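You operate a simulated robot arm through the tools that you are given. There is no shell and no other tool. Be economical: measure what you need, move in short steps, check, and stop when the job is done.

The job below is to be done with a simulated robot arm. You get a single attempt, and the scene is never put back.

## Task
Take the green felt block on the top of the drill bench and put it away on the middle shelf behind the bin rack panel. Put the gold nut from the top of the small table on the oblong blue plate. Open the pull-out shelf, take the big red cap and put it on the top of the pull-out shelf, then shut the shelf. Take the white tape on the top of the small table and put it away on the lower board of the grey table. Fetch the white channel piece and set it on top of the brown carton on the top of the small table. Take the white labelled box and leave it on top of the green bolted plate. Put the red channel on the top of the wooden bench away in the floor of the grey tray with a hood. Do these in any order. Set down upright: white labelled box.

Only the result counts: the job must be done as asked and must still hold three seconds after the hand-in. Knocking over, shifting, dropping, spilling or breaking anything else fails it. Lids that push on must go on centred and level and be pressed home; caps that screw on are set level and turned clockwise until they are tight.

## Robot
A 7-joint arm with a two-finger gripper on a trunk, on a base that drives. Base frame: it is fixed to the floor where the robot stands at the start and does not move with it; the origin is under the middle of the robot, x ahead of it, y to its left, z up; the surface under the hand at the start is at about z = 900. Lengths are in mm, angles in degrees, forces in N, time in s.
With the tool pointing down near the work surface it reaches from about 300 to 740 mm from the robot's upright axis, wherever it stands. Its first joint turns from -166.0 to 166.0 degrees. Places, roughly: big red cap (7x7x3 cm) [-1400, -1600, 1000]; carton [-1000, -750, 1000]; floor of the grey tray with a hood (25x17 cm) [-4660, -4560, 880]; gold nut (3x3x2 cm) [-1200, -1500, 1000]; green bolted plate [-250, 1500, 1000]; green felt block (6x9x4 cm) [500, 100, 900]; lower board of the grey table [-6400, -700, 500]; middle shelf behind the bin rack panel (102x23 cm) [-2720, -2380, 500]; oblong blue plate (6x9x2 cm) [-1200, -1100, 1000]; pull-out shelf [-3000, -2700, 600]; red channel (22x5x3 cm) [600, -2100, 1000]; top of the pull-out shelf [-3000, -2700, 600]; white channel piece (11x5x3 cm) [-1000, -1000, 1000]; white labelled box [0, 1500, 1000]; white tape (8x8x4 cm) [-1000, -1600, 1000]. Payload 1.71 kg.
The tool frame sits at the grasp point between the pads (the TCP): z along the fingers, y along the line on which they close. The tips reach 20 mm beyond it. Largest opening 96 mm; the body of the gripper starts 113 mm behind the TCP.
Orientation is that of the tool frame in the base frame, as a unit quaternion [w, x, y, z]. With the fingers straight down and closing along the base's y, the tool's x points along the base's -x, its y along +y and its z along -z.

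## Interface
- The arm moves only by the tool play_rows. Its arguments are lists of equal length, an entry for each row: "translation": the shift along the base's x, y, z in mm, a list of three; "angular": the turn, a rotation vector about the base's x, y, z in degrees, a list of three; "hand": the closure in counts, from 0 (fully open) to 255 (shut). In form: {"translation": [[dx, dy, dz], ...], "angular": [[ax, ay, az], ...], "hand": [hand, ...]}. A call has 1 to 20 rows; each row is the pose to reach, as a shift and turn from the pose commanded when the call began. Each row takes 0.2 s and may step no farther than 50 mm and 8.6 degrees from the row before; otherwise, or with a gripper value out of range, the whole call is refused. A pose out of reach is approached as far as the arm can. The call stops where the force on the tool passes 40 N (or 10 N more than at its start, if that is more) or the arm is blocked; 0.2 s more then pass. The fingers move at their own pace (about 153 mm/s each) and stop on an object; they squeeze with about 33 N. The grip force told is the motor's: it shows also when the fingers shut on nothing. Time passes only in rows, and 0.2 s behind the last, so rows that repeat a pose let the fingers close. It gives the time, the measured TCP pose, the force on the tool (base axes), the opening and the grip force at its end, in the units of the frame above (readings bear some noise), with the torque about the TCP (base axes, N m) and any sound that the robot's microphone picked up.
- Cameras (640 x 400 px; columns grow to the right, rows downward): "scene" is now at [47.4, 135.6, 1577.1]; the picture's right is [-0.21, -0.98, 0.00], its down [-0.68, 0.15, -0.72] and it looks along [0.70, -0.16, -0.69] (base axes); focal length 263 px, centre (320, 200). "wrist" rides on the gripper at [66, 14, -145] in the tool frame; the picture's right is [-0.21, 0.98, 0.00], its down [-0.88, -0.19, -0.45] and it looks along [-0.44, -0.09, 0.90] (tool axes); focal length 275 px, centre (320, 200).
- grab_frame(camera): a new picture of that camera. No time passes.
- lift_body(by): slides the trunk up (or, below 0, down) by that many mm; the arm and the scene camera ride with it, the base frame stays. It gives what a move gives, with no picture.
- base_move(legs): drives the robot by 1 to 6 legs, each [ahead, turn to the left] in mm and degrees, along the robot's own axes; the way and the turn of a leg run together, so that a leg with both is an arc; at most 1500 mm and 180 degrees a leg. The arm and the cameras ride along, it lands a little off, and it stops where it bumps. It gives what a move gives.
- head_to(pan, tilt): turns the head with the scene camera to pan (to the left, within 155 degrees either way) and tilt (down, from -29 to 69), counted from straight ahead of the robot. It gives what a move gives.
- pixel_to_xyz(camera, pixels): there is no depth. For up to 12 entries [column, row, z] of the newest picture of that camera ("zoom" is the newest enlarged one), the place [x, y] in the base frame at which the ray of that pixel passes the height z, good to about 2 mm. No time passes.
- enlarge(camera, box): a new picture of the part [left, top, right, bottom] of that camera's present view, enlarged. No time passes.
- job_done(): hands the job in; it is judged then, once.

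Work in short steps. Measure before you move; look again where a grasp or a placing could have gone wrong, and mend it. You have 322 turns and 198 pictures in all, those below and enlarged ones among them. Open the gripper and draw the arm clear of the work before you hand the job in, unless the task says otherwise; then end with one line.

The tools are called as name(argument=value, ...) on one line, values as JSON. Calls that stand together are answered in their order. play_rows: Moves the arm, as the interface text tells. Its arguments: {"type":"object","properties":{"translation":{"type":"array"},"angular":{"type":"array"},"hand":{"type":"array"}},"required":["translation","angular","hand"]} The other tools are called the same way: lift_body (by) slides the trunk up or down; base_move (legs) drives the base; head_to (pan, tilt) turns the head that bears the scene camera; grab_frame (camera) takes a picture; pixel_to_xyz (camera, pixels) gives the place at which the rays of pixels pass given heights; enlarge (camera, box) takes an enlarged picture of a part of a camera's view; job_done () hands the job in.

At the start:

```text
time_s: 0.0
eef_pos: [485.6, -5.4, 1213.1]
tool_rot: [-0.001, -0.001, 1.0, -0.001]
contact_force: [0.2, -0.2, 0.3]
torque: [0.01, -0.03, 0.0]
finger_gap: 96.0
grip_force: 0.1
trunk travel left (down, up): [-175.0, 211.0]
robot x, y, heading: [-3.4, -1.5, -0.2]
head pan, tilt: [-12.4, 42.8]
```

scene: 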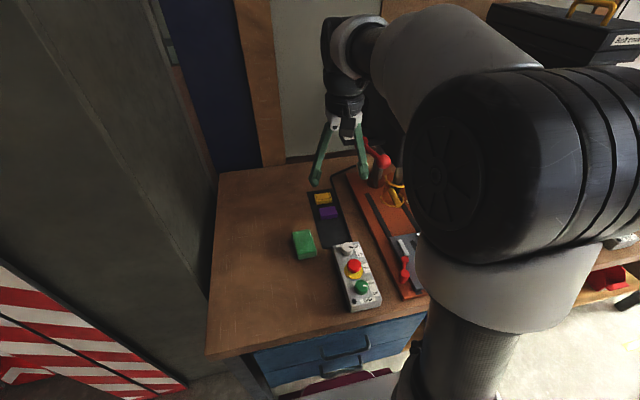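
wrist: 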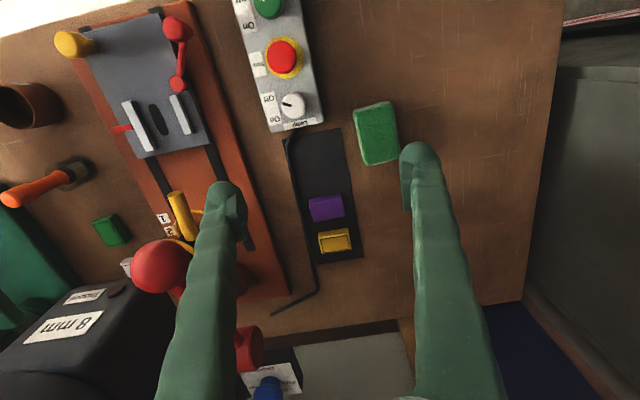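

The green block shows at wrist pixels (353-400, 100-165), with another smaller green thing at (111,230). I'll measure both at the expected heights.

pixel_to_xyz(camera="wrist", pixels=[[354, 109, 940], [390, 101, 940], [400, 158, 940], [364, 164, 940], [111, 230, 920], [376, 133, 940], [376, 133, 900]])

enlarge(camera="wrist", box=[240, 60, 480, 210])

enlarge(camera="scene", box=[200, 150, 440, 300])

```text
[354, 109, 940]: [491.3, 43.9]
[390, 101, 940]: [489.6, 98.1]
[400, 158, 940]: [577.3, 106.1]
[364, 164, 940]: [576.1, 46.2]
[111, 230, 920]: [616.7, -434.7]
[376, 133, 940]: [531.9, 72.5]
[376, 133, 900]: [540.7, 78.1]
```

```text
2.67 times, centred on (360, 135) of wrist
```

zoom: 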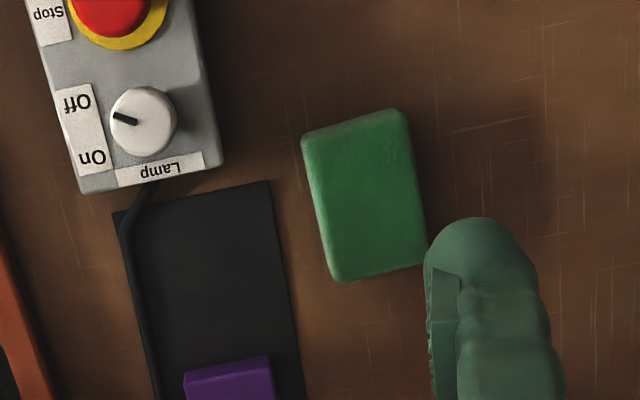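

```text
2.67 times, centred on (320, 225) of scene
```

zoom: 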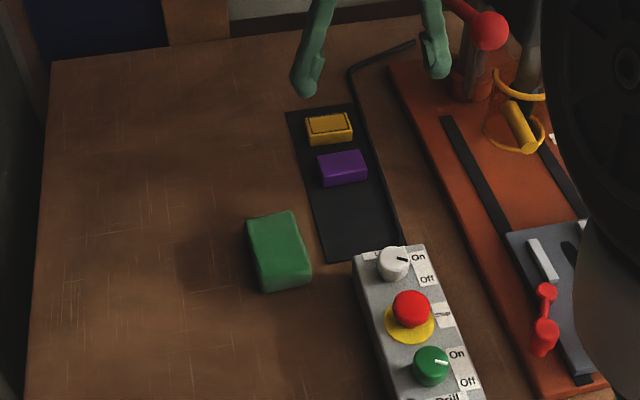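

The block is about (533, 74), long axis close to base x, turned about +5°. I move over it, coming down to z≈1040, then look again.

play_rows(translation=[[24, 40, -30], [48, 79, -70], [48, 79, -120], [48, 79, -170], [48, 79, -170]], angular=[[0, 0, 2], [0, 0, 5], [0, 0, 5], [0, 0, 5], [0, 0, 5]], hand=[0, 0, 0, 0, 0])

grab_frame(camera="wrist")

```text
refused: row 1 steps farther than a row can; nothing moved
```

```text
193 pictures are left
```

wrist: 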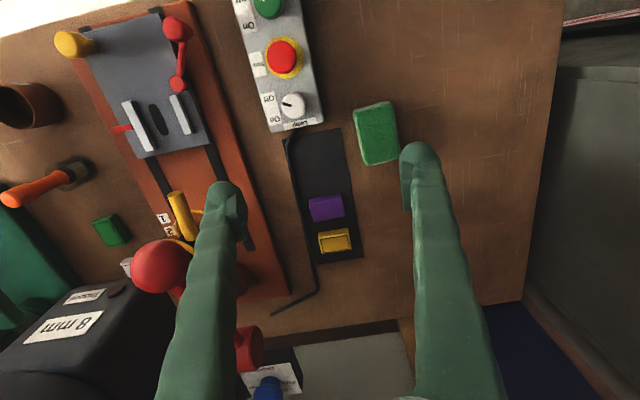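

The move was refused because the first row stepped too far (>50 mm in total); I split it more finely.

play_rows(translation=[[20, 36, 0], [40, 70, -20], [48, 79, -60], [48, 79, -105], [48, 79, -150], [48, 79, -175], [48, 79, -175]], angular=[[0, 0, 2], [0, 0, 5], [0, 0, 5], [0, 0, 5], [0, 0, 5], [0, 0, 5], [0, 0, 5]], hand=[0, 0, 0, 0, 0, 0, 0])

grab_frame(camera="wrist")

```text
time_s: 1.6
eef_pos: [514.0, 73.0, 1044.4]
tool_rot: [0.007, -0.044, 0.999, -0.001]
contact_force: [-0.4, 0.5, -0.3]
torque: [-0.02, -0.01, -0.01]
finger_gap: 96.1
grip_force: 0.1
trunk travel left (down, up): [-175.0, 211.0]
robot x, y, heading: [0.2, 0.6, 0.1]
head pan, tilt: [-12.4, 42.8]
```

```text
192 pictures are left
```

wrist: 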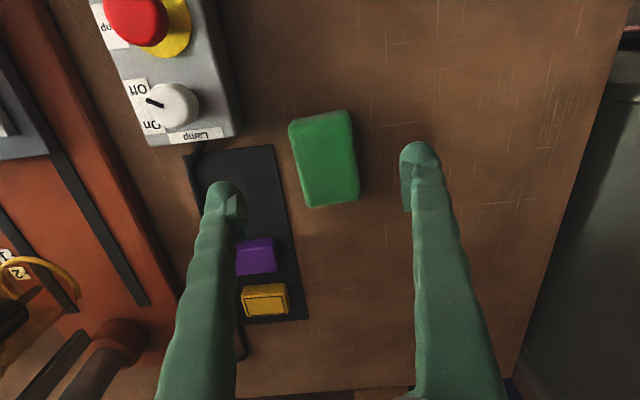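

TCP reads x=514 where I expected 533; I measure the block's top and idle one row to re-read the pose.

pixel_to_xyz(camera="wrist", pixels=[[291, 126, 940], [346, 111, 940], [358, 199, 940], [307, 207, 940], [326, 162, 940]])

play_rows(translation=[[0, 0, 0]], angular=[[0, 0, 0]], hand=[0])

```text
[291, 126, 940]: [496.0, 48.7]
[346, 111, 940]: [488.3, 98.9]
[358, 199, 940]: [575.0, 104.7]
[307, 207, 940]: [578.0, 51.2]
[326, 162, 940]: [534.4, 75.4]
```

```text
time_s: 2.0
eef_pos: [514.3, 73.4, 1044.1]
tool_rot: [0.007, -0.042, 0.999, 0.0]
contact_force: [-0.3, 0.0, 0.6]
torque: [0.02, -0.02, 0.02]
finger_gap: 96.2
grip_force: 0.0
trunk travel left (down, up): [-175.0, 211.0]
robot x, y, heading: [-0.0, 2.2, 0.2]
head pan, tilt: [-12.4, 42.8]
```

The measured block centre is (534, 75). I nudge +20 in x to see how the arm follows.

play_rows(translation=[[20, 2, 0], [20, 2, 0]], angular=[[0, 0, 0], [0, 0, 0]], hand=[0, 0])

```text
time_s: 2.6
eef_pos: [535.5, 76.3, 1045.9]
tool_rot: [0.008, -0.044, 0.999, -0.001]
contact_force: [-0.5, 0.4, -0.4]
torque: [0.0, -0.02, 0.0]
finger_gap: 96.1
grip_force: 0.0
trunk travel left (down, up): [-175.0, 211.0]
robot x, y, heading: [-1.3, -0.2, -0.0]
head pan, tilt: [-12.4, 42.8]
```

Now on target; I descend to z≈922 and close.

play_rows(translation=[[0, 0, -45], [0, 0, -90], [0, 0, -123], [0, 0, -123], [0, 0, -123], [0, 0, -123], [0, 0, -123]], angular=[[0, 0, 0], [0, 0, 0], [0, 0, 0], [0, 0, 0], [0, 0, 0], [0, 0, 0], [0, 0, 0]], hand=[0, 0, 0, 0, 255, 255, 255])

```text
time_s: 4.2
eef_pos: [536.3, 77.5, 920.9]
tool_rot: [0.007, -0.044, 0.999, 0.0]
contact_force: [0.0, 1.0, 0.1]
torque: [-0.06, 0.01, -0.04]
finger_gap: 61.3
grip_force: 32.8
trunk travel left (down, up): [-175.0, 211.0]
robot x, y, heading: [1.7, 1.9, -0.0]
head pan, tilt: [-12.4, 42.8]
```

Held at 61 mm. I lift and draw the arm in a bit, and look around for the drive.

play_rows(translation=[[0, 0, 45], [0, 0, 90], [0, 0, 135], [0, 0, 180], [-30, 0, 220], [-60, -20, 250], [-100, -40, 270], [-140, -70, 280]], angular=[[0, 0, 0], [0, 0, 0], [0, 0, 0], [0, 0, 0], [0, 0, 0], [0, 0, 0], [0, 0, 0], [0, 0, 0]], hand=[255, 255, 255, 255, 255, 255, 255, 255])

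head_to(pan=-90, tilt=25)

grab_frame(camera="scene")

head_to(pan=-150, tilt=25)

grab_frame(camera="scene")

head_to(pan=90, tilt=25)

grab_frame(camera="scene")

head_to(pan=150, tilt=25)

grab_frame(camera="scene")

```text
refused: row 8 steps farther than a row can; nothing moved
```

```text
time_s: 5.7
eef_pos: [536.3, 75.9, 920.9]
tool_rot: [0.007, -0.043, 0.999, -0.001]
contact_force: [-0.1, -0.6, 1.5]
torque: [-0.05, 0.02, 0.0]
finger_gap: 61.1
grip_force: 32.3
trunk travel left (down, up): [-175.0, 211.0]
robot x, y, heading: [0.6, 2.0, 0.0]
head pan, tilt: [-90.0, 25.0]
```

```text
191 pictures are left
```

scene: 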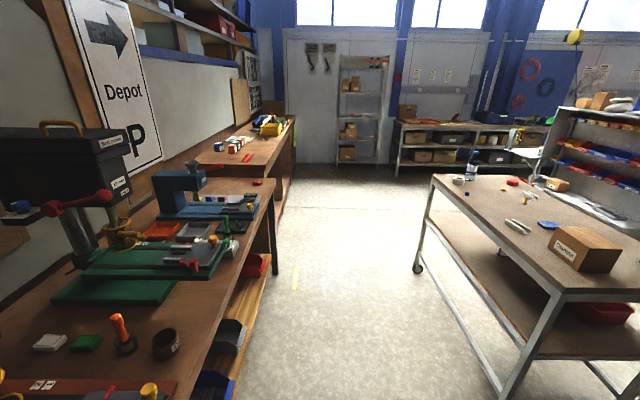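

```text
time_s: 7.0
eef_pos: [536.0, 75.7, 920.9]
tool_rot: [0.008, -0.044, 0.999, -0.001]
contact_force: [-0.6, 0.8, 3.7]
torque: [0.01, 0.03, -0.04]
finger_gap: 61.2
grip_force: 33.0
trunk travel left (down, up): [-175.0, 211.0]
robot x, y, heading: [4.3, 0.0, -0.2]
head pan, tilt: [-150.0, 25.0]
```

```text
190 pictures are left
```

scene: 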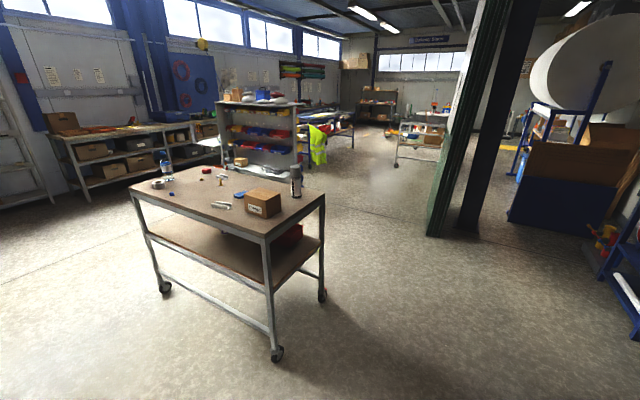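

```text
time_s: 10.4
eef_pos: [535.8, 76.2, 921.7]
tool_rot: [0.007, -0.043, 0.999, -0.001]
contact_force: [1.1, 0.2, 9.2]
torque: [-0.03, 0.12, -0.03]
finger_gap: 61.3
grip_force: 32.9
trunk travel left (down, up): [-175.0, 211.0]
robot x, y, heading: [0.3, -1.8, -0.0]
head pan, tilt: [90.0, 25.0]
```

```text
189 pictures are left
```

scene: 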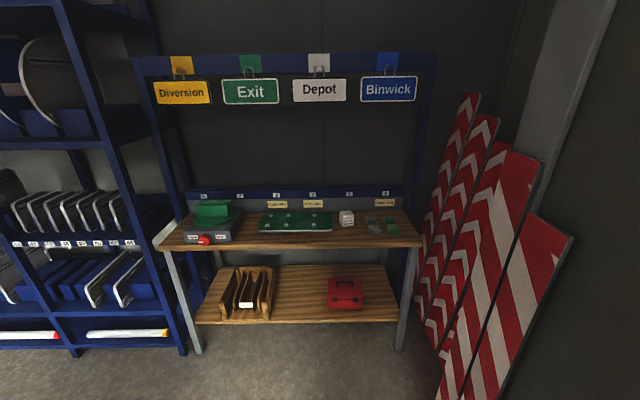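

```text
time_s: 11.7
eef_pos: [534.9, 76.0, 920.9]
tool_rot: [0.008, -0.044, 0.999, -0.001]
contact_force: [1.4, 1.1, 11.5]
torque: [-0.01, 0.11, 0.01]
finger_gap: 61.1
grip_force: 32.9
trunk travel left (down, up): [-175.0, 211.0]
robot x, y, heading: [1.6, -0.8, 0.1]
head pan, tilt: [150.0, 25.0]
```

```text
188 pictures are left
```

scene: 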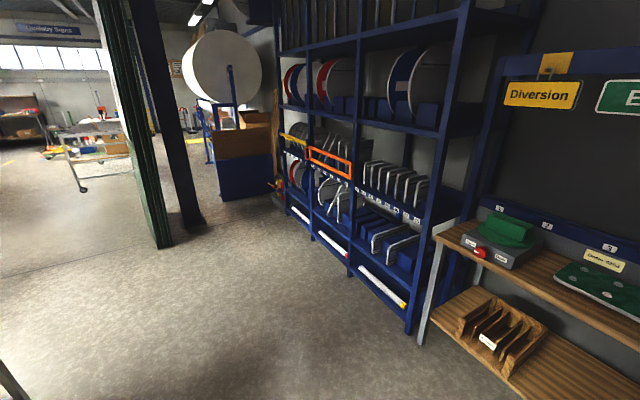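

The lift was refused for step size and the force on the tool has grown; I lift gently now, then draw in.

play_rows(translation=[[0, 0, 40], [0, 0, 80], [0, 0, 125], [0, 0, 170], [-20, 0, 210], [-40, -20, 240], [-75, -40, 260], [-110, -60, 270], [-150, -80, 275], [-150, -80, 275]], angular=[[0, 0, 0], [0, 0, 0], [0, 0, 0], [0, 0, 0], [0, 0, 0], [0, 0, 0], [0, 0, 0], [0, 0, 0], [0, 0, 0], [0, 0, 0]], hand=[255, 255, 255, 255, 255, 255, 255, 255, 255, 255])

head_to(pan=-130, tilt=15)

enlarge(camera="scene", box=[80, 60, 400, 260])

```text
time_s: 13.9
eef_pos: [387.3, -3.1, 1196.5]
tool_rot: [0.007, -0.044, 0.999, 0.0]
contact_force: [0.8, 0.1, -0.2]
torque: [0.01, 0.04, 0.04]
finger_gap: 0.2
grip_force: 29.6
trunk travel left (down, up): [-175.0, 211.0]
robot x, y, heading: [-0.1, 2.0, 0.1]
head pan, tilt: [150.0, 25.0]
```

```text
time_s: 17.8
eef_pos: [385.2, -3.3, 1197.9]
tool_rot: [0.008, -0.044, 0.999, -0.001]
contact_force: [0.5, -0.1, -0.1]
torque: [-0.01, 0.05, -0.02]
finger_gap: 0.2
grip_force: 29.5
trunk travel left (down, up): [-175.0, 211.0]
robot x, y, heading: [-1.7, 0.3, 0.1]
head pan, tilt: [-130.0, 15.0]
```

```text
2.00 times, centred on (240, 160) of scene
```

zoom: 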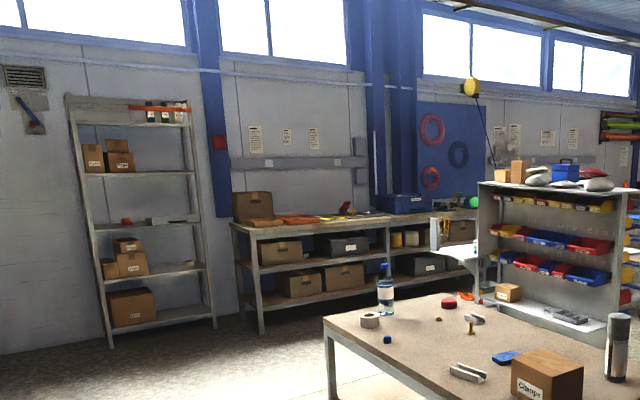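

The fingers are shut on nothing: the block slipped out. I look at the bench to find it.

head_to(pan=0, tilt=45)

grab_frame(camera="scene")

grab_frame(camera="wrist")

```text
time_s: 19.9
eef_pos: [385.7, -3.0, 1197.5]
tool_rot: [0.007, -0.043, 0.999, -0.001]
contact_force: [-0.2, -0.8, 0.3]
torque: [-0.03, 0.0, -0.04]
finger_gap: 0.1
grip_force: 29.4
trunk travel left (down, up): [-175.0, 211.0]
robot x, y, heading: [0.3, 0.4, -0.0]
head pan, tilt: [0.0, 45.0]
```

```text
186 pictures are left
```

scene: 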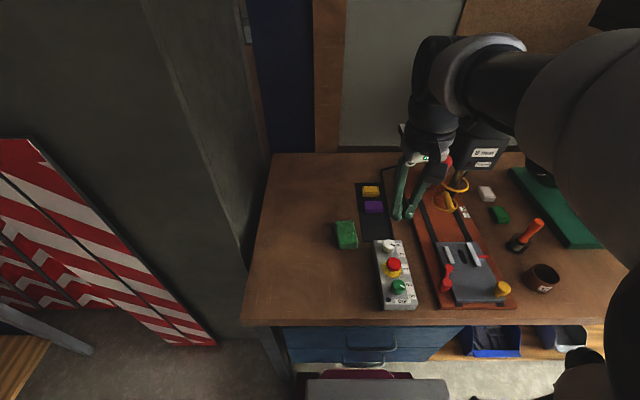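

```text
185 pictures are left
```

wrist: 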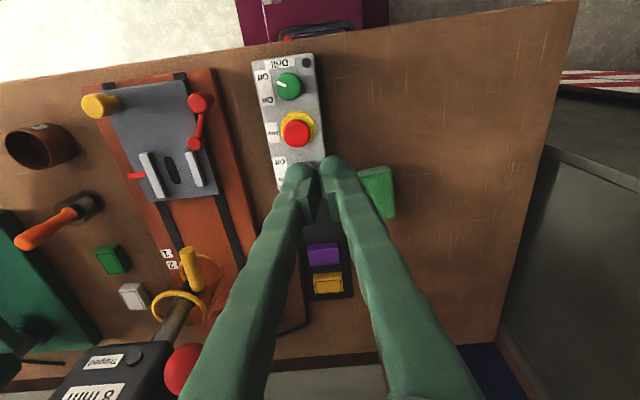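

The block still stands near its place. I measure it for a new attempt, which I'll lift slowly.

enlarge(camera="scene", box=[290, 180, 450, 280])

pixel_to_xyz(camera="wrist", pixels=[[391, 167, 940], [396, 218, 940]])

pixel_to_xyz(camera="scene", pixels=[[335, 222, 940], [355, 221, 940], [358, 236, 940], [337, 238, 940], [339, 249, 900], [358, 247, 900]])

```text
4.00 times, centred on (370, 230) of scene
```

zoom: 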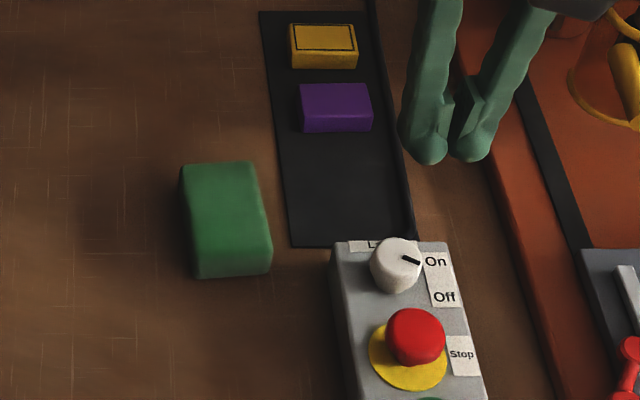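

```text
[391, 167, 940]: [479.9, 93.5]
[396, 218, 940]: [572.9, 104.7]
```

```text
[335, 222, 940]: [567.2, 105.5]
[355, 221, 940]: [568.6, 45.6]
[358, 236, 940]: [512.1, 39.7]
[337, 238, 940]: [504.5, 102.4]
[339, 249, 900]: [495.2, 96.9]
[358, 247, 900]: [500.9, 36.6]
```

Block centre still ≈(532, 73). I go back above it with open fingers.

play_rows(translation=[[40, 20, 0], [80, 40, 0], [115, 60, -15], [147, 77, -40], [147, 77, -85], [147, 77, -130], [147, 77, -170], [147, 77, -170]], angular=[[0, 0, 0], [0, 0, 0], [0, 0, 0], [0, 0, 0], [0, 0, 0], [0, 0, 0], [0, 0, 0], [0, 0, 0]], hand=[0, 0, 0, 0, 0, 0, 0, 0])

grab_frame(camera="wrist")

```text
time_s: 21.7
eef_pos: [532.2, 70.8, 1028.1]
tool_rot: [0.007, -0.044, 0.999, -0.001]
contact_force: [-0.8, -0.2, -0.1]
torque: [0.03, -0.03, -0.02]
finger_gap: 96.2
grip_force: 0.2
trunk travel left (down, up): [-175.0, 211.0]
robot x, y, heading: [-2.7, -0.8, -0.1]
head pan, tilt: [0.0, 45.0]
```

```text
183 pictures are left
```

wrist: 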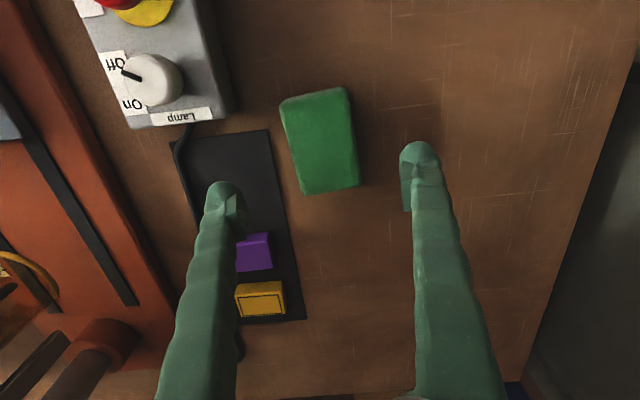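

Centred laterally. I descend to ≈922, close with time to squeeze, and lift slowly 30 mm to test the hold.

play_rows(translation=[[0, 2, -45], [0, 2, -85], [0, 2, -106], [0, 2, -106], [0, 2, -106], [0, 2, -106], [0, 2, -106], [0, 2, -106], [0, 2, -102], [0, 2, -98], [0, 2, -94], [0, 2, -90], [0, 2, -86], [0, 2, -82], [0, 2, -78], [0, 2, -74]], angular=[[0, 0, 0], [0, 0, 0], [0, 0, 0], [0, 0, 0], [0, 0, 0], [0, 0, 0], [0, 0, 0], [0, 0, 0], [0, 0, 0], [0, 0, 0], [0, 0, 0], [0, 0, 0], [0, 0, 0], [0, 0, 0], [0, 0, 0], [0, 0, 0]], hand=[0, 0, 0, 0, 255, 255, 255, 255, 255, 255, 255, 255, 255, 255, 255, 255])

grab_frame(camera="wrist")

```text
time_s: 25.1
eef_pos: [532.5, 73.9, 953.6]
tool_rot: [0.007, -0.043, 0.999, 0.0]
contact_force: [0.4, 0.2, -0.5]
torque: [-0.03, 0.0, 0.02]
finger_gap: 60.8
grip_force: 32.3
trunk travel left (down, up): [-175.0, 211.0]
robot x, y, heading: [1.8, -3.7, 0.1]
head pan, tilt: [0.0, 45.0]
```

```text
182 pictures are left
```

wrist: 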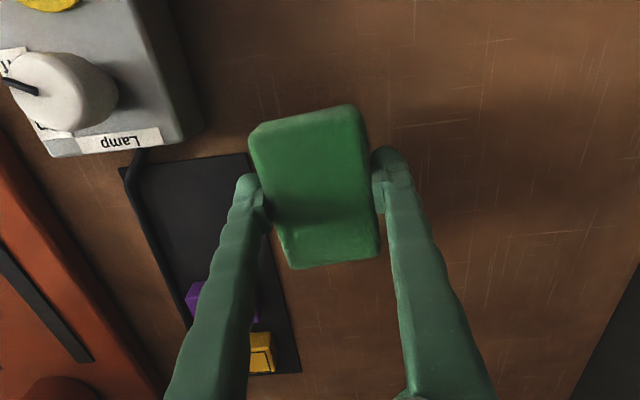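

The block is held. I keep lifting at gentle speed and check.

play_rows(translation=[[0, 0, 6], [0, 0, 14], [0, 0, 24], [0, 0, 36], [0, 0, 48], [0, 0, 60], [0, 0, 72], [0, 0, 84], [0, 0, 96], [0, 0, 108], [0, 0, 120], [0, 0, 132], [0, 0, 144], [0, 0, 156], [0, 0, 168], [0, 0, 180], [0, 0, 190], [0, 0, 195]], angular=[[0, 0, 0], [0, 0, 0], [0, 0, 0], [0, 0, 0], [0, 0, 0], [0, 0, 0], [0, 0, 0], [0, 0, 0], [0, 0, 0], [0, 0, 0], [0, 0, 0], [0, 0, 0], [0, 0, 0], [0, 0, 0], [0, 0, 0], [0, 0, 0], [0, 0, 0], [0, 0, 0]], hand=[255, 255, 255, 255, 255, 255, 255, 255, 255, 255, 255, 255, 255, 255, 255, 255, 255, 255])

grab_frame(camera="wrist")

```text
time_s: 28.9
eef_pos: [531.6, 75.5, 1147.9]
tool_rot: [0.007, -0.043, 0.999, -0.001]
contact_force: [0.6, 0.0, -0.9]
torque: [0.0, 0.0, -0.03]
finger_gap: 60.5
grip_force: 32.7
trunk travel left (down, up): [-175.0, 211.0]
robot x, y, heading: [-3.9, 5.3, -0.3]
head pan, tilt: [0.0, 45.0]
```

```text
181 pictures are left
```

wrist: 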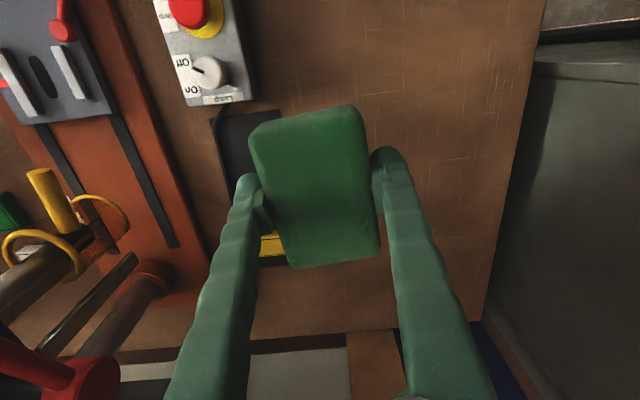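

Held firmly. I lift a bit more and draw in slowly to travel pose.

play_rows(translation=[[-8, -4, 4], [-20, -10, 10], [-35, -18, 18], [-50, -26, 26], [-65, -34, 34], [-80, -42, 42], [-95, -50, 50], [-110, -58, 55], [-125, -66, 55], [-140, -74, 55], [-150, -76, 55], [-150, -76, 55]], angular=[[0, 0, 0], [0, 0, 0], [0, 0, 0], [0, 0, 0], [0, 0, 0], [0, 0, 0], [0, 0, 0], [0, 0, 0], [0, 0, 0], [0, 0, 0], [0, 0, 0], [0, 0, 0]], hand=[255, 255, 255, 255, 255, 255, 255, 255, 255, 255, 255, 255])

base_move(legs=[[-500, 0]])

```text
time_s: 31.5
eef_pos: [383.1, -0.6, 1204.6]
tool_rot: [0.007, -0.044, 0.999, -0.001]
contact_force: [-0.2, 0.3, -0.1]
torque: [0.01, -0.01, -0.02]
finger_gap: 60.6
grip_force: 33.2
trunk travel left (down, up): [-175.0, 211.0]
robot x, y, heading: [0.5, 2.1, 0.2]
head pan, tilt: [0.0, 45.0]
```

```text
time_s: 34.6
eef_pos: [-121.4, -1.7, 1204.6]
tool_rot: [0.008, -0.04, 0.999, -0.001]
contact_force: [-0.8, -0.4, 0.2]
torque: [0.05, -0.08, -0.03]
finger_gap: 60.4
grip_force: 32.8
trunk travel left (down, up): [-175.0, 211.0]
robot x, y, heading: [-503.1, -3.0, -0.5]
head pan, tilt: [0.0, 45.0]
```

The block stayed in the hand. I turn to about -172° and drive to (-2000,-200), then look toward the rack.

base_move(legs=[[0, -172], [1500, 0], [0, 60]])

head_to(pan=0, tilt=20)

grab_frame(camera="scene")

```text
time_s: 54.4
eef_pos: [-2175.7, -449.4, 1209.2]
tool_rot: [0.007, 0.822, 0.57, -0.013]
contact_force: [0.0, 0.3, 0.2]
torque: [-0.02, 0.01, -0.03]
finger_gap: 59.6
grip_force: 33.0
trunk travel left (down, up): [-175.0, 211.0]
robot x, y, heading: [-2021.6, -119.8, -115.5]
head pan, tilt: [0.0, 45.0]
```

```text
time_s: 55.2
eef_pos: [-2166.1, -430.4, 1215.9]
tool_rot: [0.012, 0.822, 0.569, -0.021]
contact_force: [0.3, -0.2, 0.4]
torque: [-0.02, 0.01, 0.0]
finger_gap: 59.5
grip_force: 32.8
trunk travel left (down, up): [-175.0, 211.0]
robot x, y, heading: [-2018.7, -121.5, -115.8]
head pan, tilt: [0.0, 20.0]
```

```text
180 pictures are left
```

scene: 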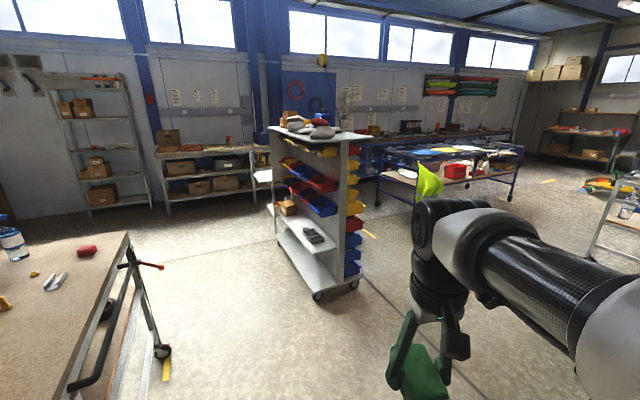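

The trolley rack's near side shows shelves at (310,240). I enlarge to understand it.

enlarge(camera="scene", box=[230, 110, 400, 310])

pixel_to_xyz(camera="scene", pixels=[[318, 297, 0], [353, 289, 0], [277, 240, 0], [322, 281, 100], [275, 207, 500], [330, 250, 500], [272, 207, 400], [330, 250, 400]])

```text
2.00 times, centred on (315, 210) of scene
```

zoom: 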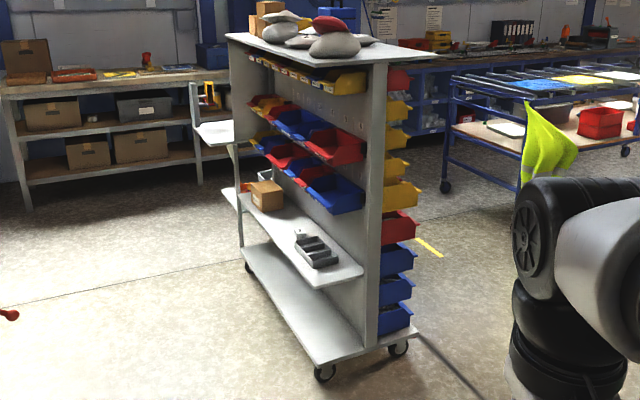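

```text
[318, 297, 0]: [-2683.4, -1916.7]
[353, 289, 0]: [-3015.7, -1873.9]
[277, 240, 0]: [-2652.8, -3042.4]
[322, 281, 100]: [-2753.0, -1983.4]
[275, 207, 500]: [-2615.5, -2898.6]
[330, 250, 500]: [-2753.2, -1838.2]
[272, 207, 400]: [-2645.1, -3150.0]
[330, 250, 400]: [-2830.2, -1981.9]
```

The middle shelf is on the +x side of the trolley (outer edge x≈-2620, panel ≈-2840, y -1900…-2900). I drive along x≈-2000 to y≈-2400 and face it (heading 180).

base_move(legs=[[0, 26], [1500, 0], [780, 0], [0, -90]])

head_to(pan=0, tilt=45)

grab_frame(camera="scene")

```text
time_s: 73.4
eef_pos: [-2332.1, -2428.6, 1214.8]
tool_rot: [-0.001, 0.998, 0.058, -0.023]
contact_force: [-0.2, -0.5, -0.8]
torque: [0.01, -0.02, -0.04]
finger_gap: 59.2
grip_force: 32.7
trunk travel left (down, up): [-175.0, 211.0]
robot x, y, heading: [-1983.6, -2420.8, -178.3]
head pan, tilt: [0.0, 20.0]
```

```text
time_s: 74.3
eef_pos: [-2314.0, -2429.8, 1220.0]
tool_rot: [0.0, 0.998, 0.059, -0.031]
contact_force: [1.1, 0.2, 0.2]
torque: [-0.04, 0.09, 0.01]
finger_gap: 59.5
grip_force: 32.7
trunk travel left (down, up): [-175.0, 211.0]
robot x, y, heading: [-1987.7, -2422.6, -178.4]
head pan, tilt: [0.0, 45.0]
```

```text
178 pictures are left
```

scene: 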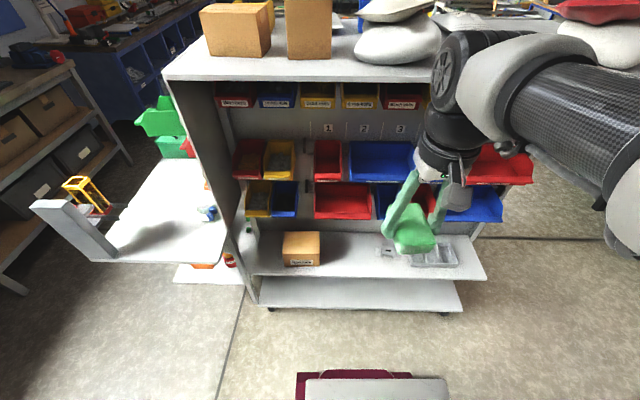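

The free part of the middle shelf is around pixel (350,252), between the carton (301,248) and the grey tray (430,252). I measure edges.

enlarge(camera="scene", box=[220, 120, 500, 320])

pixel_to_xyz(camera="scene", pixels=[[254, 276, 500], [487, 278, 500], [254, 276, 450], [487, 278, 450], [345, 234, 500], [345, 265, 500], [165, 79, 1000], [420, 82, 1000], [165, 79, 1100], [420, 82, 1100]])

```text
2.00 times, centred on (360, 220) of scene
```

zoom: 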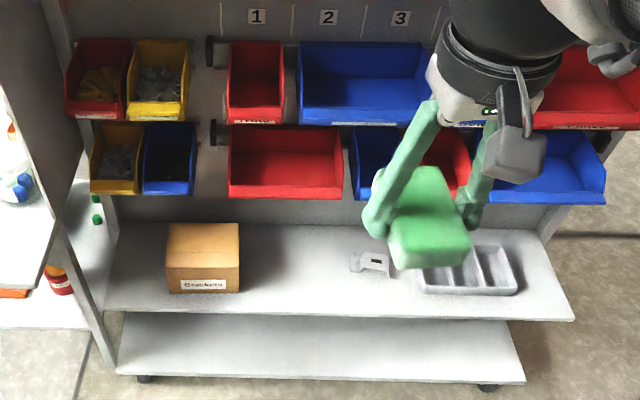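

```text
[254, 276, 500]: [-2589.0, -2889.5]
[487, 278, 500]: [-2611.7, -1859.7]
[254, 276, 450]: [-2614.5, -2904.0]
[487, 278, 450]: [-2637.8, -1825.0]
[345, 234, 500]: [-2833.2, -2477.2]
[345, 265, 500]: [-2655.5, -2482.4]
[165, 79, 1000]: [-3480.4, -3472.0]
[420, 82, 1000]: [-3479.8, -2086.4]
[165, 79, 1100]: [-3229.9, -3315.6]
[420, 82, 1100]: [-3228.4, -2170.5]
```

Target spot: (-2655, -2480) on the shelf at z≈500. I lower the trunk and move the base 120 mm closer to get good reach at low height.

base_move(legs=[[120, 0]])

lift_body(by=-170)

```text
time_s: 75.5
eef_pos: [-2417.1, -2433.4, 1224.2]
tool_rot: [-0.001, 0.998, 0.057, -0.038]
contact_force: [-0.4, 0.6, 0.4]
torque: [0.0, -0.01, 0.03]
finger_gap: 59.4
grip_force: 33.3
trunk travel left (down, up): [-175.0, 211.0]
robot x, y, heading: [-2104.2, -2427.1, -178.3]
head pan, tilt: [0.0, 45.0]
```

```text
time_s: 77.5
eef_pos: [-2436.8, -2432.2, 1049.5]
tool_rot: [-0.001, 0.998, 0.057, -0.031]
contact_force: [1.1, 0.9, -0.5]
torque: [0.01, 0.03, -0.01]
finger_gap: 59.3
grip_force: 32.7
trunk travel left (down, up): [-5.0, 381.0]
robot x, y, heading: [-2102.8, -2426.5, -178.4]
head pan, tilt: [0.0, 45.0]
```

I lower straight down to z≈640 in front of the shelf, in moderate steps.

play_rows(translation=[[0, -5, -8], [0, -10, -22], [0, -15, -42], [0, -20, -64], [0, -25, -86], [0, -30, -108], [0, -35, -130], [0, -40, -152], [0, -45, -174], [0, -48, -196], [0, -48, -218], [0, -48, -240], [0, -48, -262], [0, -48, -284], [0, -48, -306], [0, -48, -328], [0, -48, -350], [0, -48, -370], [0, -48, -385], [0, -48, -390]], angular=[[0, 0, 0], [0, 0, 0], [0, 0, 0], [0, 0, 0], [0, 0, 0], [0, 0, 0], [0, 0, 0], [0, 0, 0], [0, 0, 0], [0, 0, 0], [0, 0, 0], [0, 0, 0], [0, 0, 0], [0, 0, 0], [0, 0, 0], [0, 0, 0], [0, 0, 0], [0, 0, 0], [0, 0, 0], [0, 0, 0]], hand=[255, 255, 255, 255, 255, 255, 255, 255, 255, 255, 255, 255, 255, 255, 255, 255, 255, 255, 255, 255])

grab_frame(camera="scene")

grab_frame(camera="wrist")

```text
time_s: 81.7
eef_pos: [-2439.4, -2478.6, 658.4]
tool_rot: [-0.001, 0.998, 0.058, -0.028]
contact_force: [-0.6, 0.2, -0.7]
torque: [0.0, -0.03, 0.03]
finger_gap: 59.4
grip_force: 33.2
trunk travel left (down, up): [-5.0, 381.0]
robot x, y, heading: [-2106.4, -2422.3, -178.5]
head pan, tilt: [0.0, 45.0]
```

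```text
176 pictures are left
```

scene: 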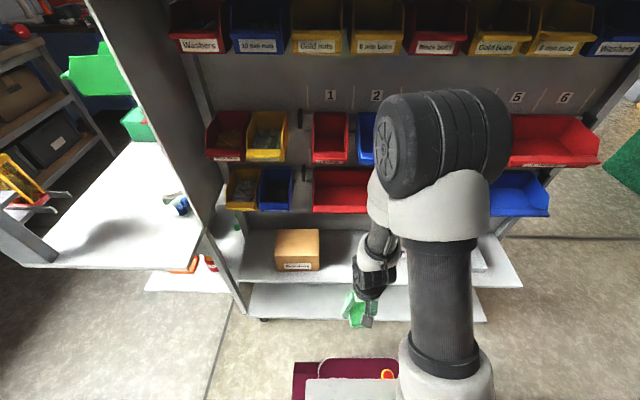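

```text
175 pictures are left
```

wrist: 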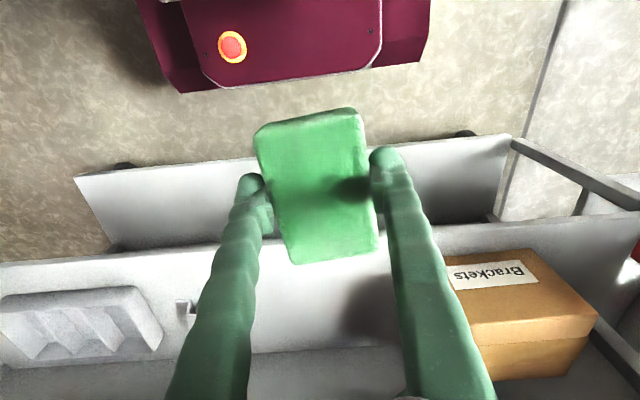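

Clear spot ahead between the small white thing (187,310) and the carton (520,300). I move in −x by 110 and level the 3° tilt, then check again.

play_rows(translation=[[-5, 0, 0], [-15, 0, 0], [-30, 0, 0], [-45, 0, 0], [-60, 0, 0], [-75, 0, 0], [-90, 0, 0], [-105, 0, 0], [-120, 0, 0], [-130, 0, 0], [-130, 0, 0]], angular=[[0, -0.5, 0], [0, -1, 0], [0, -1.5, 0], [0, -2, 0], [0, -2.5, 0], [0, -3, 0], [0, -3.2, 0], [0, -3.2, 0], [0, -3.2, 0], [0, -3.2, 0], [0, -3.2, 0]], hand=[255, 255, 255, 255, 255, 255, 255, 255, 255, 255, 255])

grab_frame(camera="scene")

grab_frame(camera="wrist")

```text
time_s: 84.1
eef_pos: [-2570.2, -2480.6, 657.0]
tool_rot: [0.001, 0.998, 0.058, 0.0]
contact_force: [0.6, -0.6, -0.1]
torque: [0.0, -0.03, -0.01]
finger_gap: 59.2
grip_force: 32.9
trunk travel left (down, up): [-5.0, 381.0]
robot x, y, heading: [-2108.7, -2424.8, -178.6]
head pan, tilt: [0.0, 45.0]
```

```text
174 pictures are left
```

scene: 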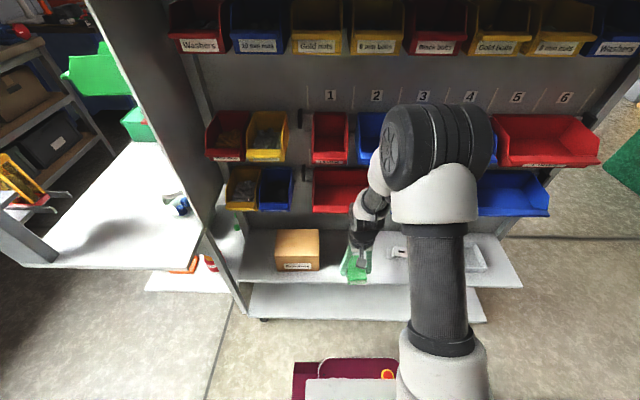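

```text
173 pictures are left
```

wrist: 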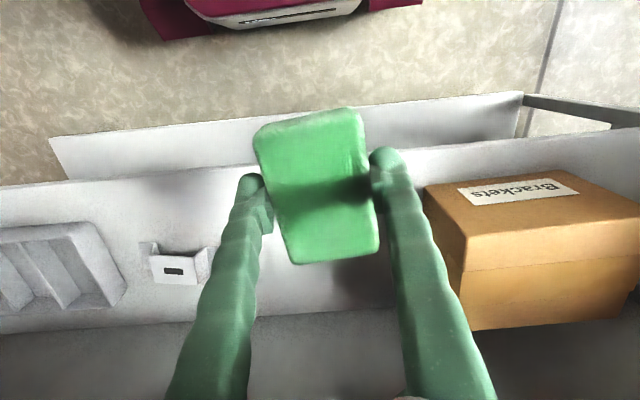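

I measure carton and white piece edges to verify room for the fingers to open.

pixel_to_xyz(camera="wrist", pixels=[[423, 190, 580], [465, 328, 500], [465, 240, 580], [213, 255, 500], [213, 255, 540], [400, 150, 500], [300, 320, 500]])

```text
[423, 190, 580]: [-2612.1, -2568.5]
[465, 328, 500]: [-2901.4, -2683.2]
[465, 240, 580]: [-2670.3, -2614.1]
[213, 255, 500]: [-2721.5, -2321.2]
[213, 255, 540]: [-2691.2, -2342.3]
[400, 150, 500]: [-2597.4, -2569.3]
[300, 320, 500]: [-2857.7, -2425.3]
```

Room from y -2335 to about -2580. I go to (-2658, -2470), then descend slowly until near contact (z≈525).

play_rows(translation=[[-8, 1, 0], [-22, 3, 0], [-37, 5, 0], [-52, 8, 0], [-67, 10, 0], [-80, 10, 0], [-88, 10, 0], [-88, 10, -8], [-88, 10, -22], [-88, 10, -38], [-88, 10, -54], [-88, 10, -70], [-88, 10, -86], [-88, 10, -100], [-88, 10, -110], [-88, 10, -118], [-88, 10, -124], [-88, 10, -124]], angular=[[0, 0, 0], [0, 0, 0], [0, 0, 0], [0, 0, 0], [0, 0, 0], [0, 0, 0], [0, 0, 0], [0, 0, 0], [0, 0, 0], [0, 0, 0], [0, 0, 0], [0, 0, 0], [0, 0, 0], [0, 0, 0], [0, 0, 0], [0, 0, 0], [0, 0, 0], [0, 0, 0]], hand=[255, 255, 255, 255, 255, 255, 255, 255, 255, 255, 255, 255, 255, 255, 255, 255, 255, 255])

grab_frame(camera="scene")

grab_frame(camera="wrist")

```text
time_s: 85.4
eef_pos: [-2626.5, -2471.1, 665.5]
tool_rot: [0.0, 0.998, 0.058, 0.001]
contact_force: [-0.3, 0.0, 0.1]
torque: [-0.04, -0.01, 0.0]
finger_gap: 59.3
grip_force: 33.0
trunk travel left (down, up): [-5.0, 381.0]
robot x, y, heading: [-2104.3, -2427.1, -178.3]
head pan, tilt: [0.0, 45.0]
stopped in row 6: the force on the tool passed its limit at 48 N (the readings are from after the stop); the commanded pose is now the measured one
```

```text
172 pictures are left
```

scene: 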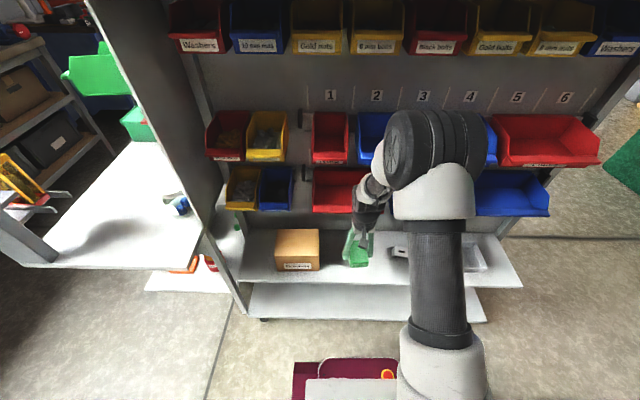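

```text
171 pictures are left
```

wrist: 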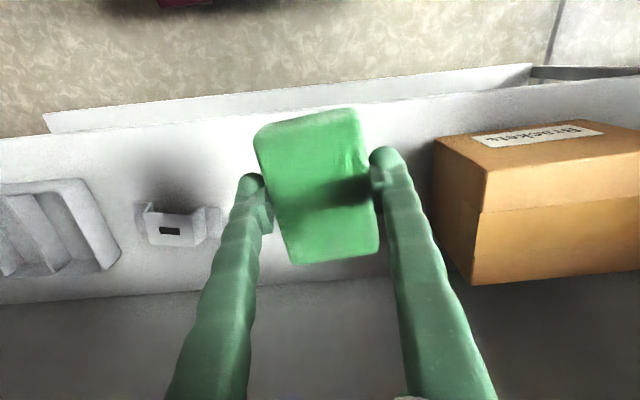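

The wrist bumped the red bin at x≈-2630 (bins unmoved). So I set the block down near the front edge at x≈-2621 (shelf edge ≈-2598, so its centre is on the shelf) and push it in afterward. Backing off 6 mm and descending.

play_rows(translation=[[6, 0, 0], [6, 0, -10], [6, 0, -25], [6, 0, -42], [6, 0, -60], [6, 0, -78], [6, 0, -95], [6, 0, -110], [6, 0, -120], [6, 0, -128], [6, 0, -134], [6, 0, -138]], angular=[[0, 0, 0], [0, 0, 0], [0, 0, 0], [0, 0, 0], [0, 0, 0], [0, 0, 0], [0, 0, 0], [0, 0, 0], [0, 0, 0], [0, 0, 0], [0, 0, 0], [0, 0, 0]], hand=[255, 255, 255, 255, 255, 255, 255, 255, 255, 255, 255, 255])

grab_frame(camera="scene")

grab_frame(camera="wrist")

```text
time_s: 88.0
eef_pos: [-2619.8, -2470.9, 530.2]
tool_rot: [0.001, 0.998, 0.058, -0.002]
contact_force: [5.1, 0.2, 32.8]
torque: [0.97, -0.08, -0.14]
finger_gap: 59.5
grip_force: 32.4
trunk travel left (down, up): [-5.0, 381.0]
robot x, y, heading: [-2106.3, -2424.7, -178.4]
head pan, tilt: [0.0, 45.0]
```

```text
170 pictures are left
```

scene: 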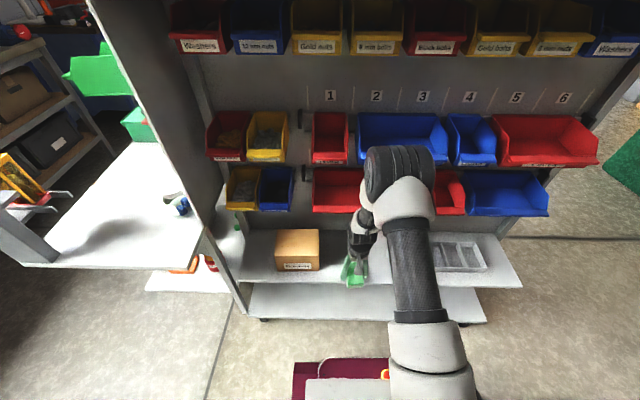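

```text
169 pictures are left
```

wrist: 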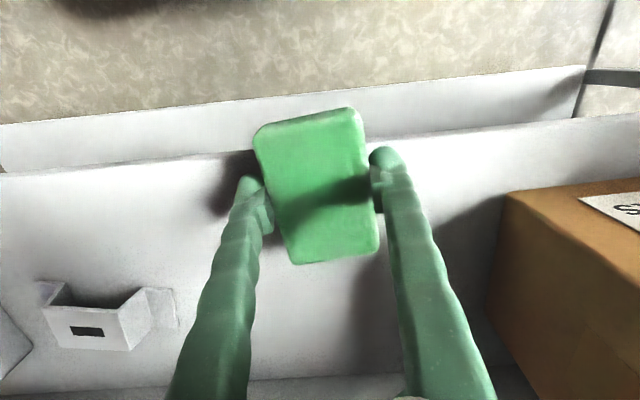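

Block rests on the shelf (33 N up at z=530). I open, wait, then rise slowly.

play_rows(translation=[[0, 0, 1], [0, 0, 2], [0, 0, 2], [0, 0, 2], [0, 0, 15], [0, 0, 35], [0, 0, 60], [0, 0, 60]], angular=[[0, 0, 0], [0, 0, 0], [0, 0, 0], [0, 0, 0], [0, 0, 0], [0, 0, 0], [0, 0, 0], [0, 0, 0]], hand=[255, 0, 0, 0, 0, 0, 0, 0])

grab_frame(camera="wrist")

```text
time_s: 89.8
eef_pos: [-2618.8, -2469.7, 585.2]
tool_rot: [0.001, 0.998, 0.058, 0.0]
contact_force: [0.8, 0.3, 0.3]
torque: [-0.02, -0.01, -0.01]
finger_gap: 96.0
grip_force: 0.1
trunk travel left (down, up): [-5.0, 381.0]
robot x, y, heading: [-2104.4, -2424.6, -178.4]
head pan, tilt: [0.0, 45.0]
```

```text
168 pictures are left
```

wrist: 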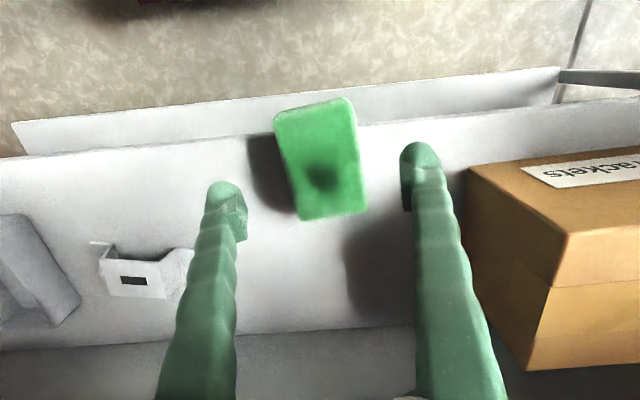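

Block stands on the shelf with a small overhang. I retreat above, close fingers, lower in front of it and push it inward.

play_rows(translation=[[0, 0, 20], [40, 0, 20], [80, 0, 20], [98, 0, 15], [98, 0, -20], [98, 0, -48], [98, 0, -48]], angular=[[0, 0, 0], [0, 0, 0], [0, 0, 0], [0, 0, 0], [0, 0, 0], [0, 0, 0], [0, 0, 0]], hand=[0, 0, 0, 255, 255, 255, 255])

grab_frame(camera="wrist")

```text
time_s: 91.4
eef_pos: [-2521.6, -2470.8, 538.2]
tool_rot: [0.002, 0.998, 0.058, -0.001]
contact_force: [0.3, 0.1, 0.9]
torque: [-0.01, 0.01, 0.0]
finger_gap: 0.0
grip_force: 29.5
trunk travel left (down, up): [-5.0, 381.0]
robot x, y, heading: [-2105.0, -2424.9, -178.4]
head pan, tilt: [0.0, 45.0]
```

```text
167 pictures are left
```

wrist: 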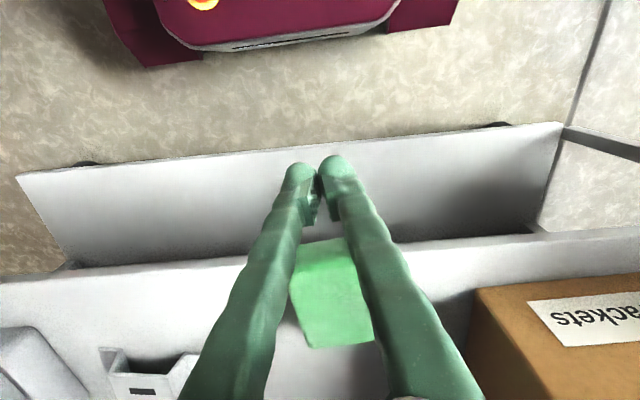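

Fingers are in line with the block's near face. I push slowly to x≈-2612.

play_rows(translation=[[-20, 0, 0], [-35, 0, 0], [-45, 0, 0], [-53, 0, 0], [-61, 0, 0], [-69, 0, 0], [-77, 0, 0], [-85, 0, 0], [-92, 0, 0], [-80, 0, 0], [-60, 0, 5]], angular=[[0, 0, 0], [0, 0, 0], [0, 0, 0], [0, 0, 0], [0, 0, 0], [0, 0, 0], [0, 0, 0], [0, 0, 0], [0, 0, 0], [0, 0, 0], [0, 0, 0]], hand=[255, 255, 255, 255, 255, 255, 255, 255, 255, 255, 255])

grab_frame(camera="wrist")

```text
time_s: 93.8
eef_pos: [-2581.2, -2471.6, 543.8]
tool_rot: [0.001, 0.998, 0.057, -0.001]
contact_force: [-1.0, -0.2, 0.7]
torque: [-0.01, -0.01, 0.0]
finger_gap: 0.2
grip_force: 29.5
trunk travel left (down, up): [-5.0, 381.0]
robot x, y, heading: [-2106.3, -2424.8, -178.4]
head pan, tilt: [0.0, 45.0]
```

```text
166 pictures are left
```

wrist: 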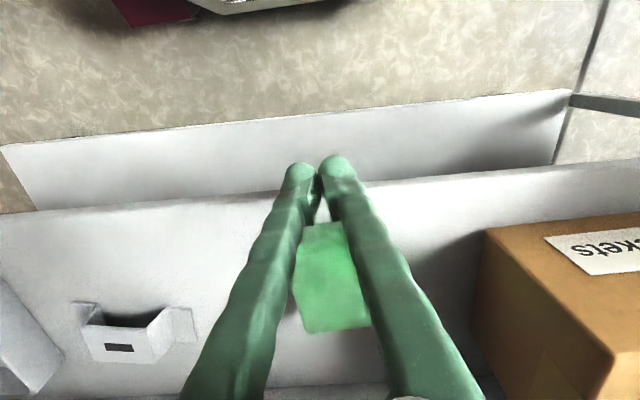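

The block now lies fully on the shelf. I retreat the arm back and up.

play_rows(translation=[[30, 0, 20], [70, 0, 40], [110, 0, 60], [140, 0, 95], [140, 0, 140], [140, 0, 190], [140, 0, 240], [140, 0, 290], [140, 0, 340], [140, 0, 390], [140, 0, 440], [140, 0, 480]], angular=[[0, 0, 0], [0, 0, 0], [0, 0, 0], [0, 0, 0], [0, 0, 0], [0, 0, 0], [0, 0, 0], [0, 0, 0], [0, 0, 0], [0, 0, 0], [0, 0, 0], [0, 0, 0]], hand=[255, 255, 255, 255, 255, 255, 255, 255, 255, 255, 255, 255])

lift_body(by=170)

base_move(legs=[[-150, 0]])

head_to(pan=35, tilt=40)

grab_frame(camera="scene")

```text
time_s: 96.4
eef_pos: [-2440.7, -2468.6, 1024.1]
tool_rot: [0.002, 0.998, 0.058, -0.001]
contact_force: [-0.2, 0.5, 0.1]
torque: [0.03, -0.04, -0.02]
finger_gap: 0.3
grip_force: 29.3
trunk travel left (down, up): [-5.0, 381.0]
robot x, y, heading: [-2102.5, -2426.4, -178.5]
head pan, tilt: [0.0, 45.0]
```

```text
time_s: 98.3
eef_pos: [-2443.3, -2467.6, 1191.9]
tool_rot: [0.0, 0.998, 0.058, 0.0]
contact_force: [1.2, -0.7, -0.9]
torque: [-0.01, -0.01, 0.0]
finger_gap: 0.3
grip_force: 29.7
trunk travel left (down, up): [-175.0, 211.0]
robot x, y, heading: [-2102.0, -2425.8, -178.2]
head pan, tilt: [0.0, 45.0]
```

```text
time_s: 99.7
eef_pos: [-2315.0, -2465.6, 1187.0]
tool_rot: [0.002, 0.998, 0.058, 0.009]
contact_force: [1.2, 0.3, 0.8]
torque: [-0.01, 0.18, -0.03]
finger_gap: 0.0
grip_force: 29.4
trunk travel left (down, up): [-175.0, 211.0]
robot x, y, heading: [-1960.3, -2420.2, -178.2]
head pan, tilt: [0.0, 45.0]
```

```text
time_s: 100.7
eef_pos: [-2310.6, -2464.9, 1187.6]
tool_rot: [0.001, 0.998, 0.058, 0.008]
contact_force: [1.2, 0.2, 0.3]
torque: [0.0, 0.15, 0.0]
finger_gap: 0.0
grip_force: 29.6
trunk travel left (down, up): [-175.0, 211.0]
robot x, y, heading: [-1960.8, -2423.5, -178.4]
head pan, tilt: [35.0, 40.0]
```

```text
165 pictures are left
```

scene: 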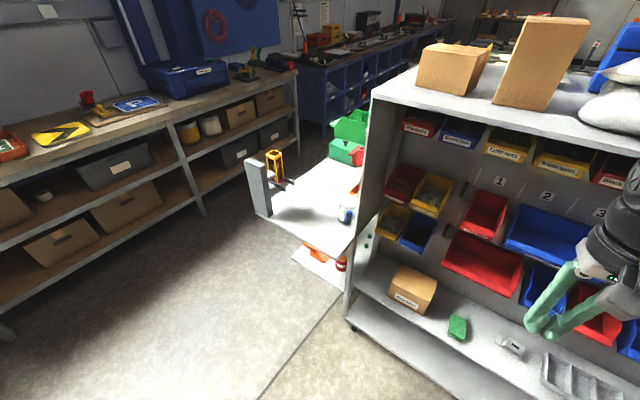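

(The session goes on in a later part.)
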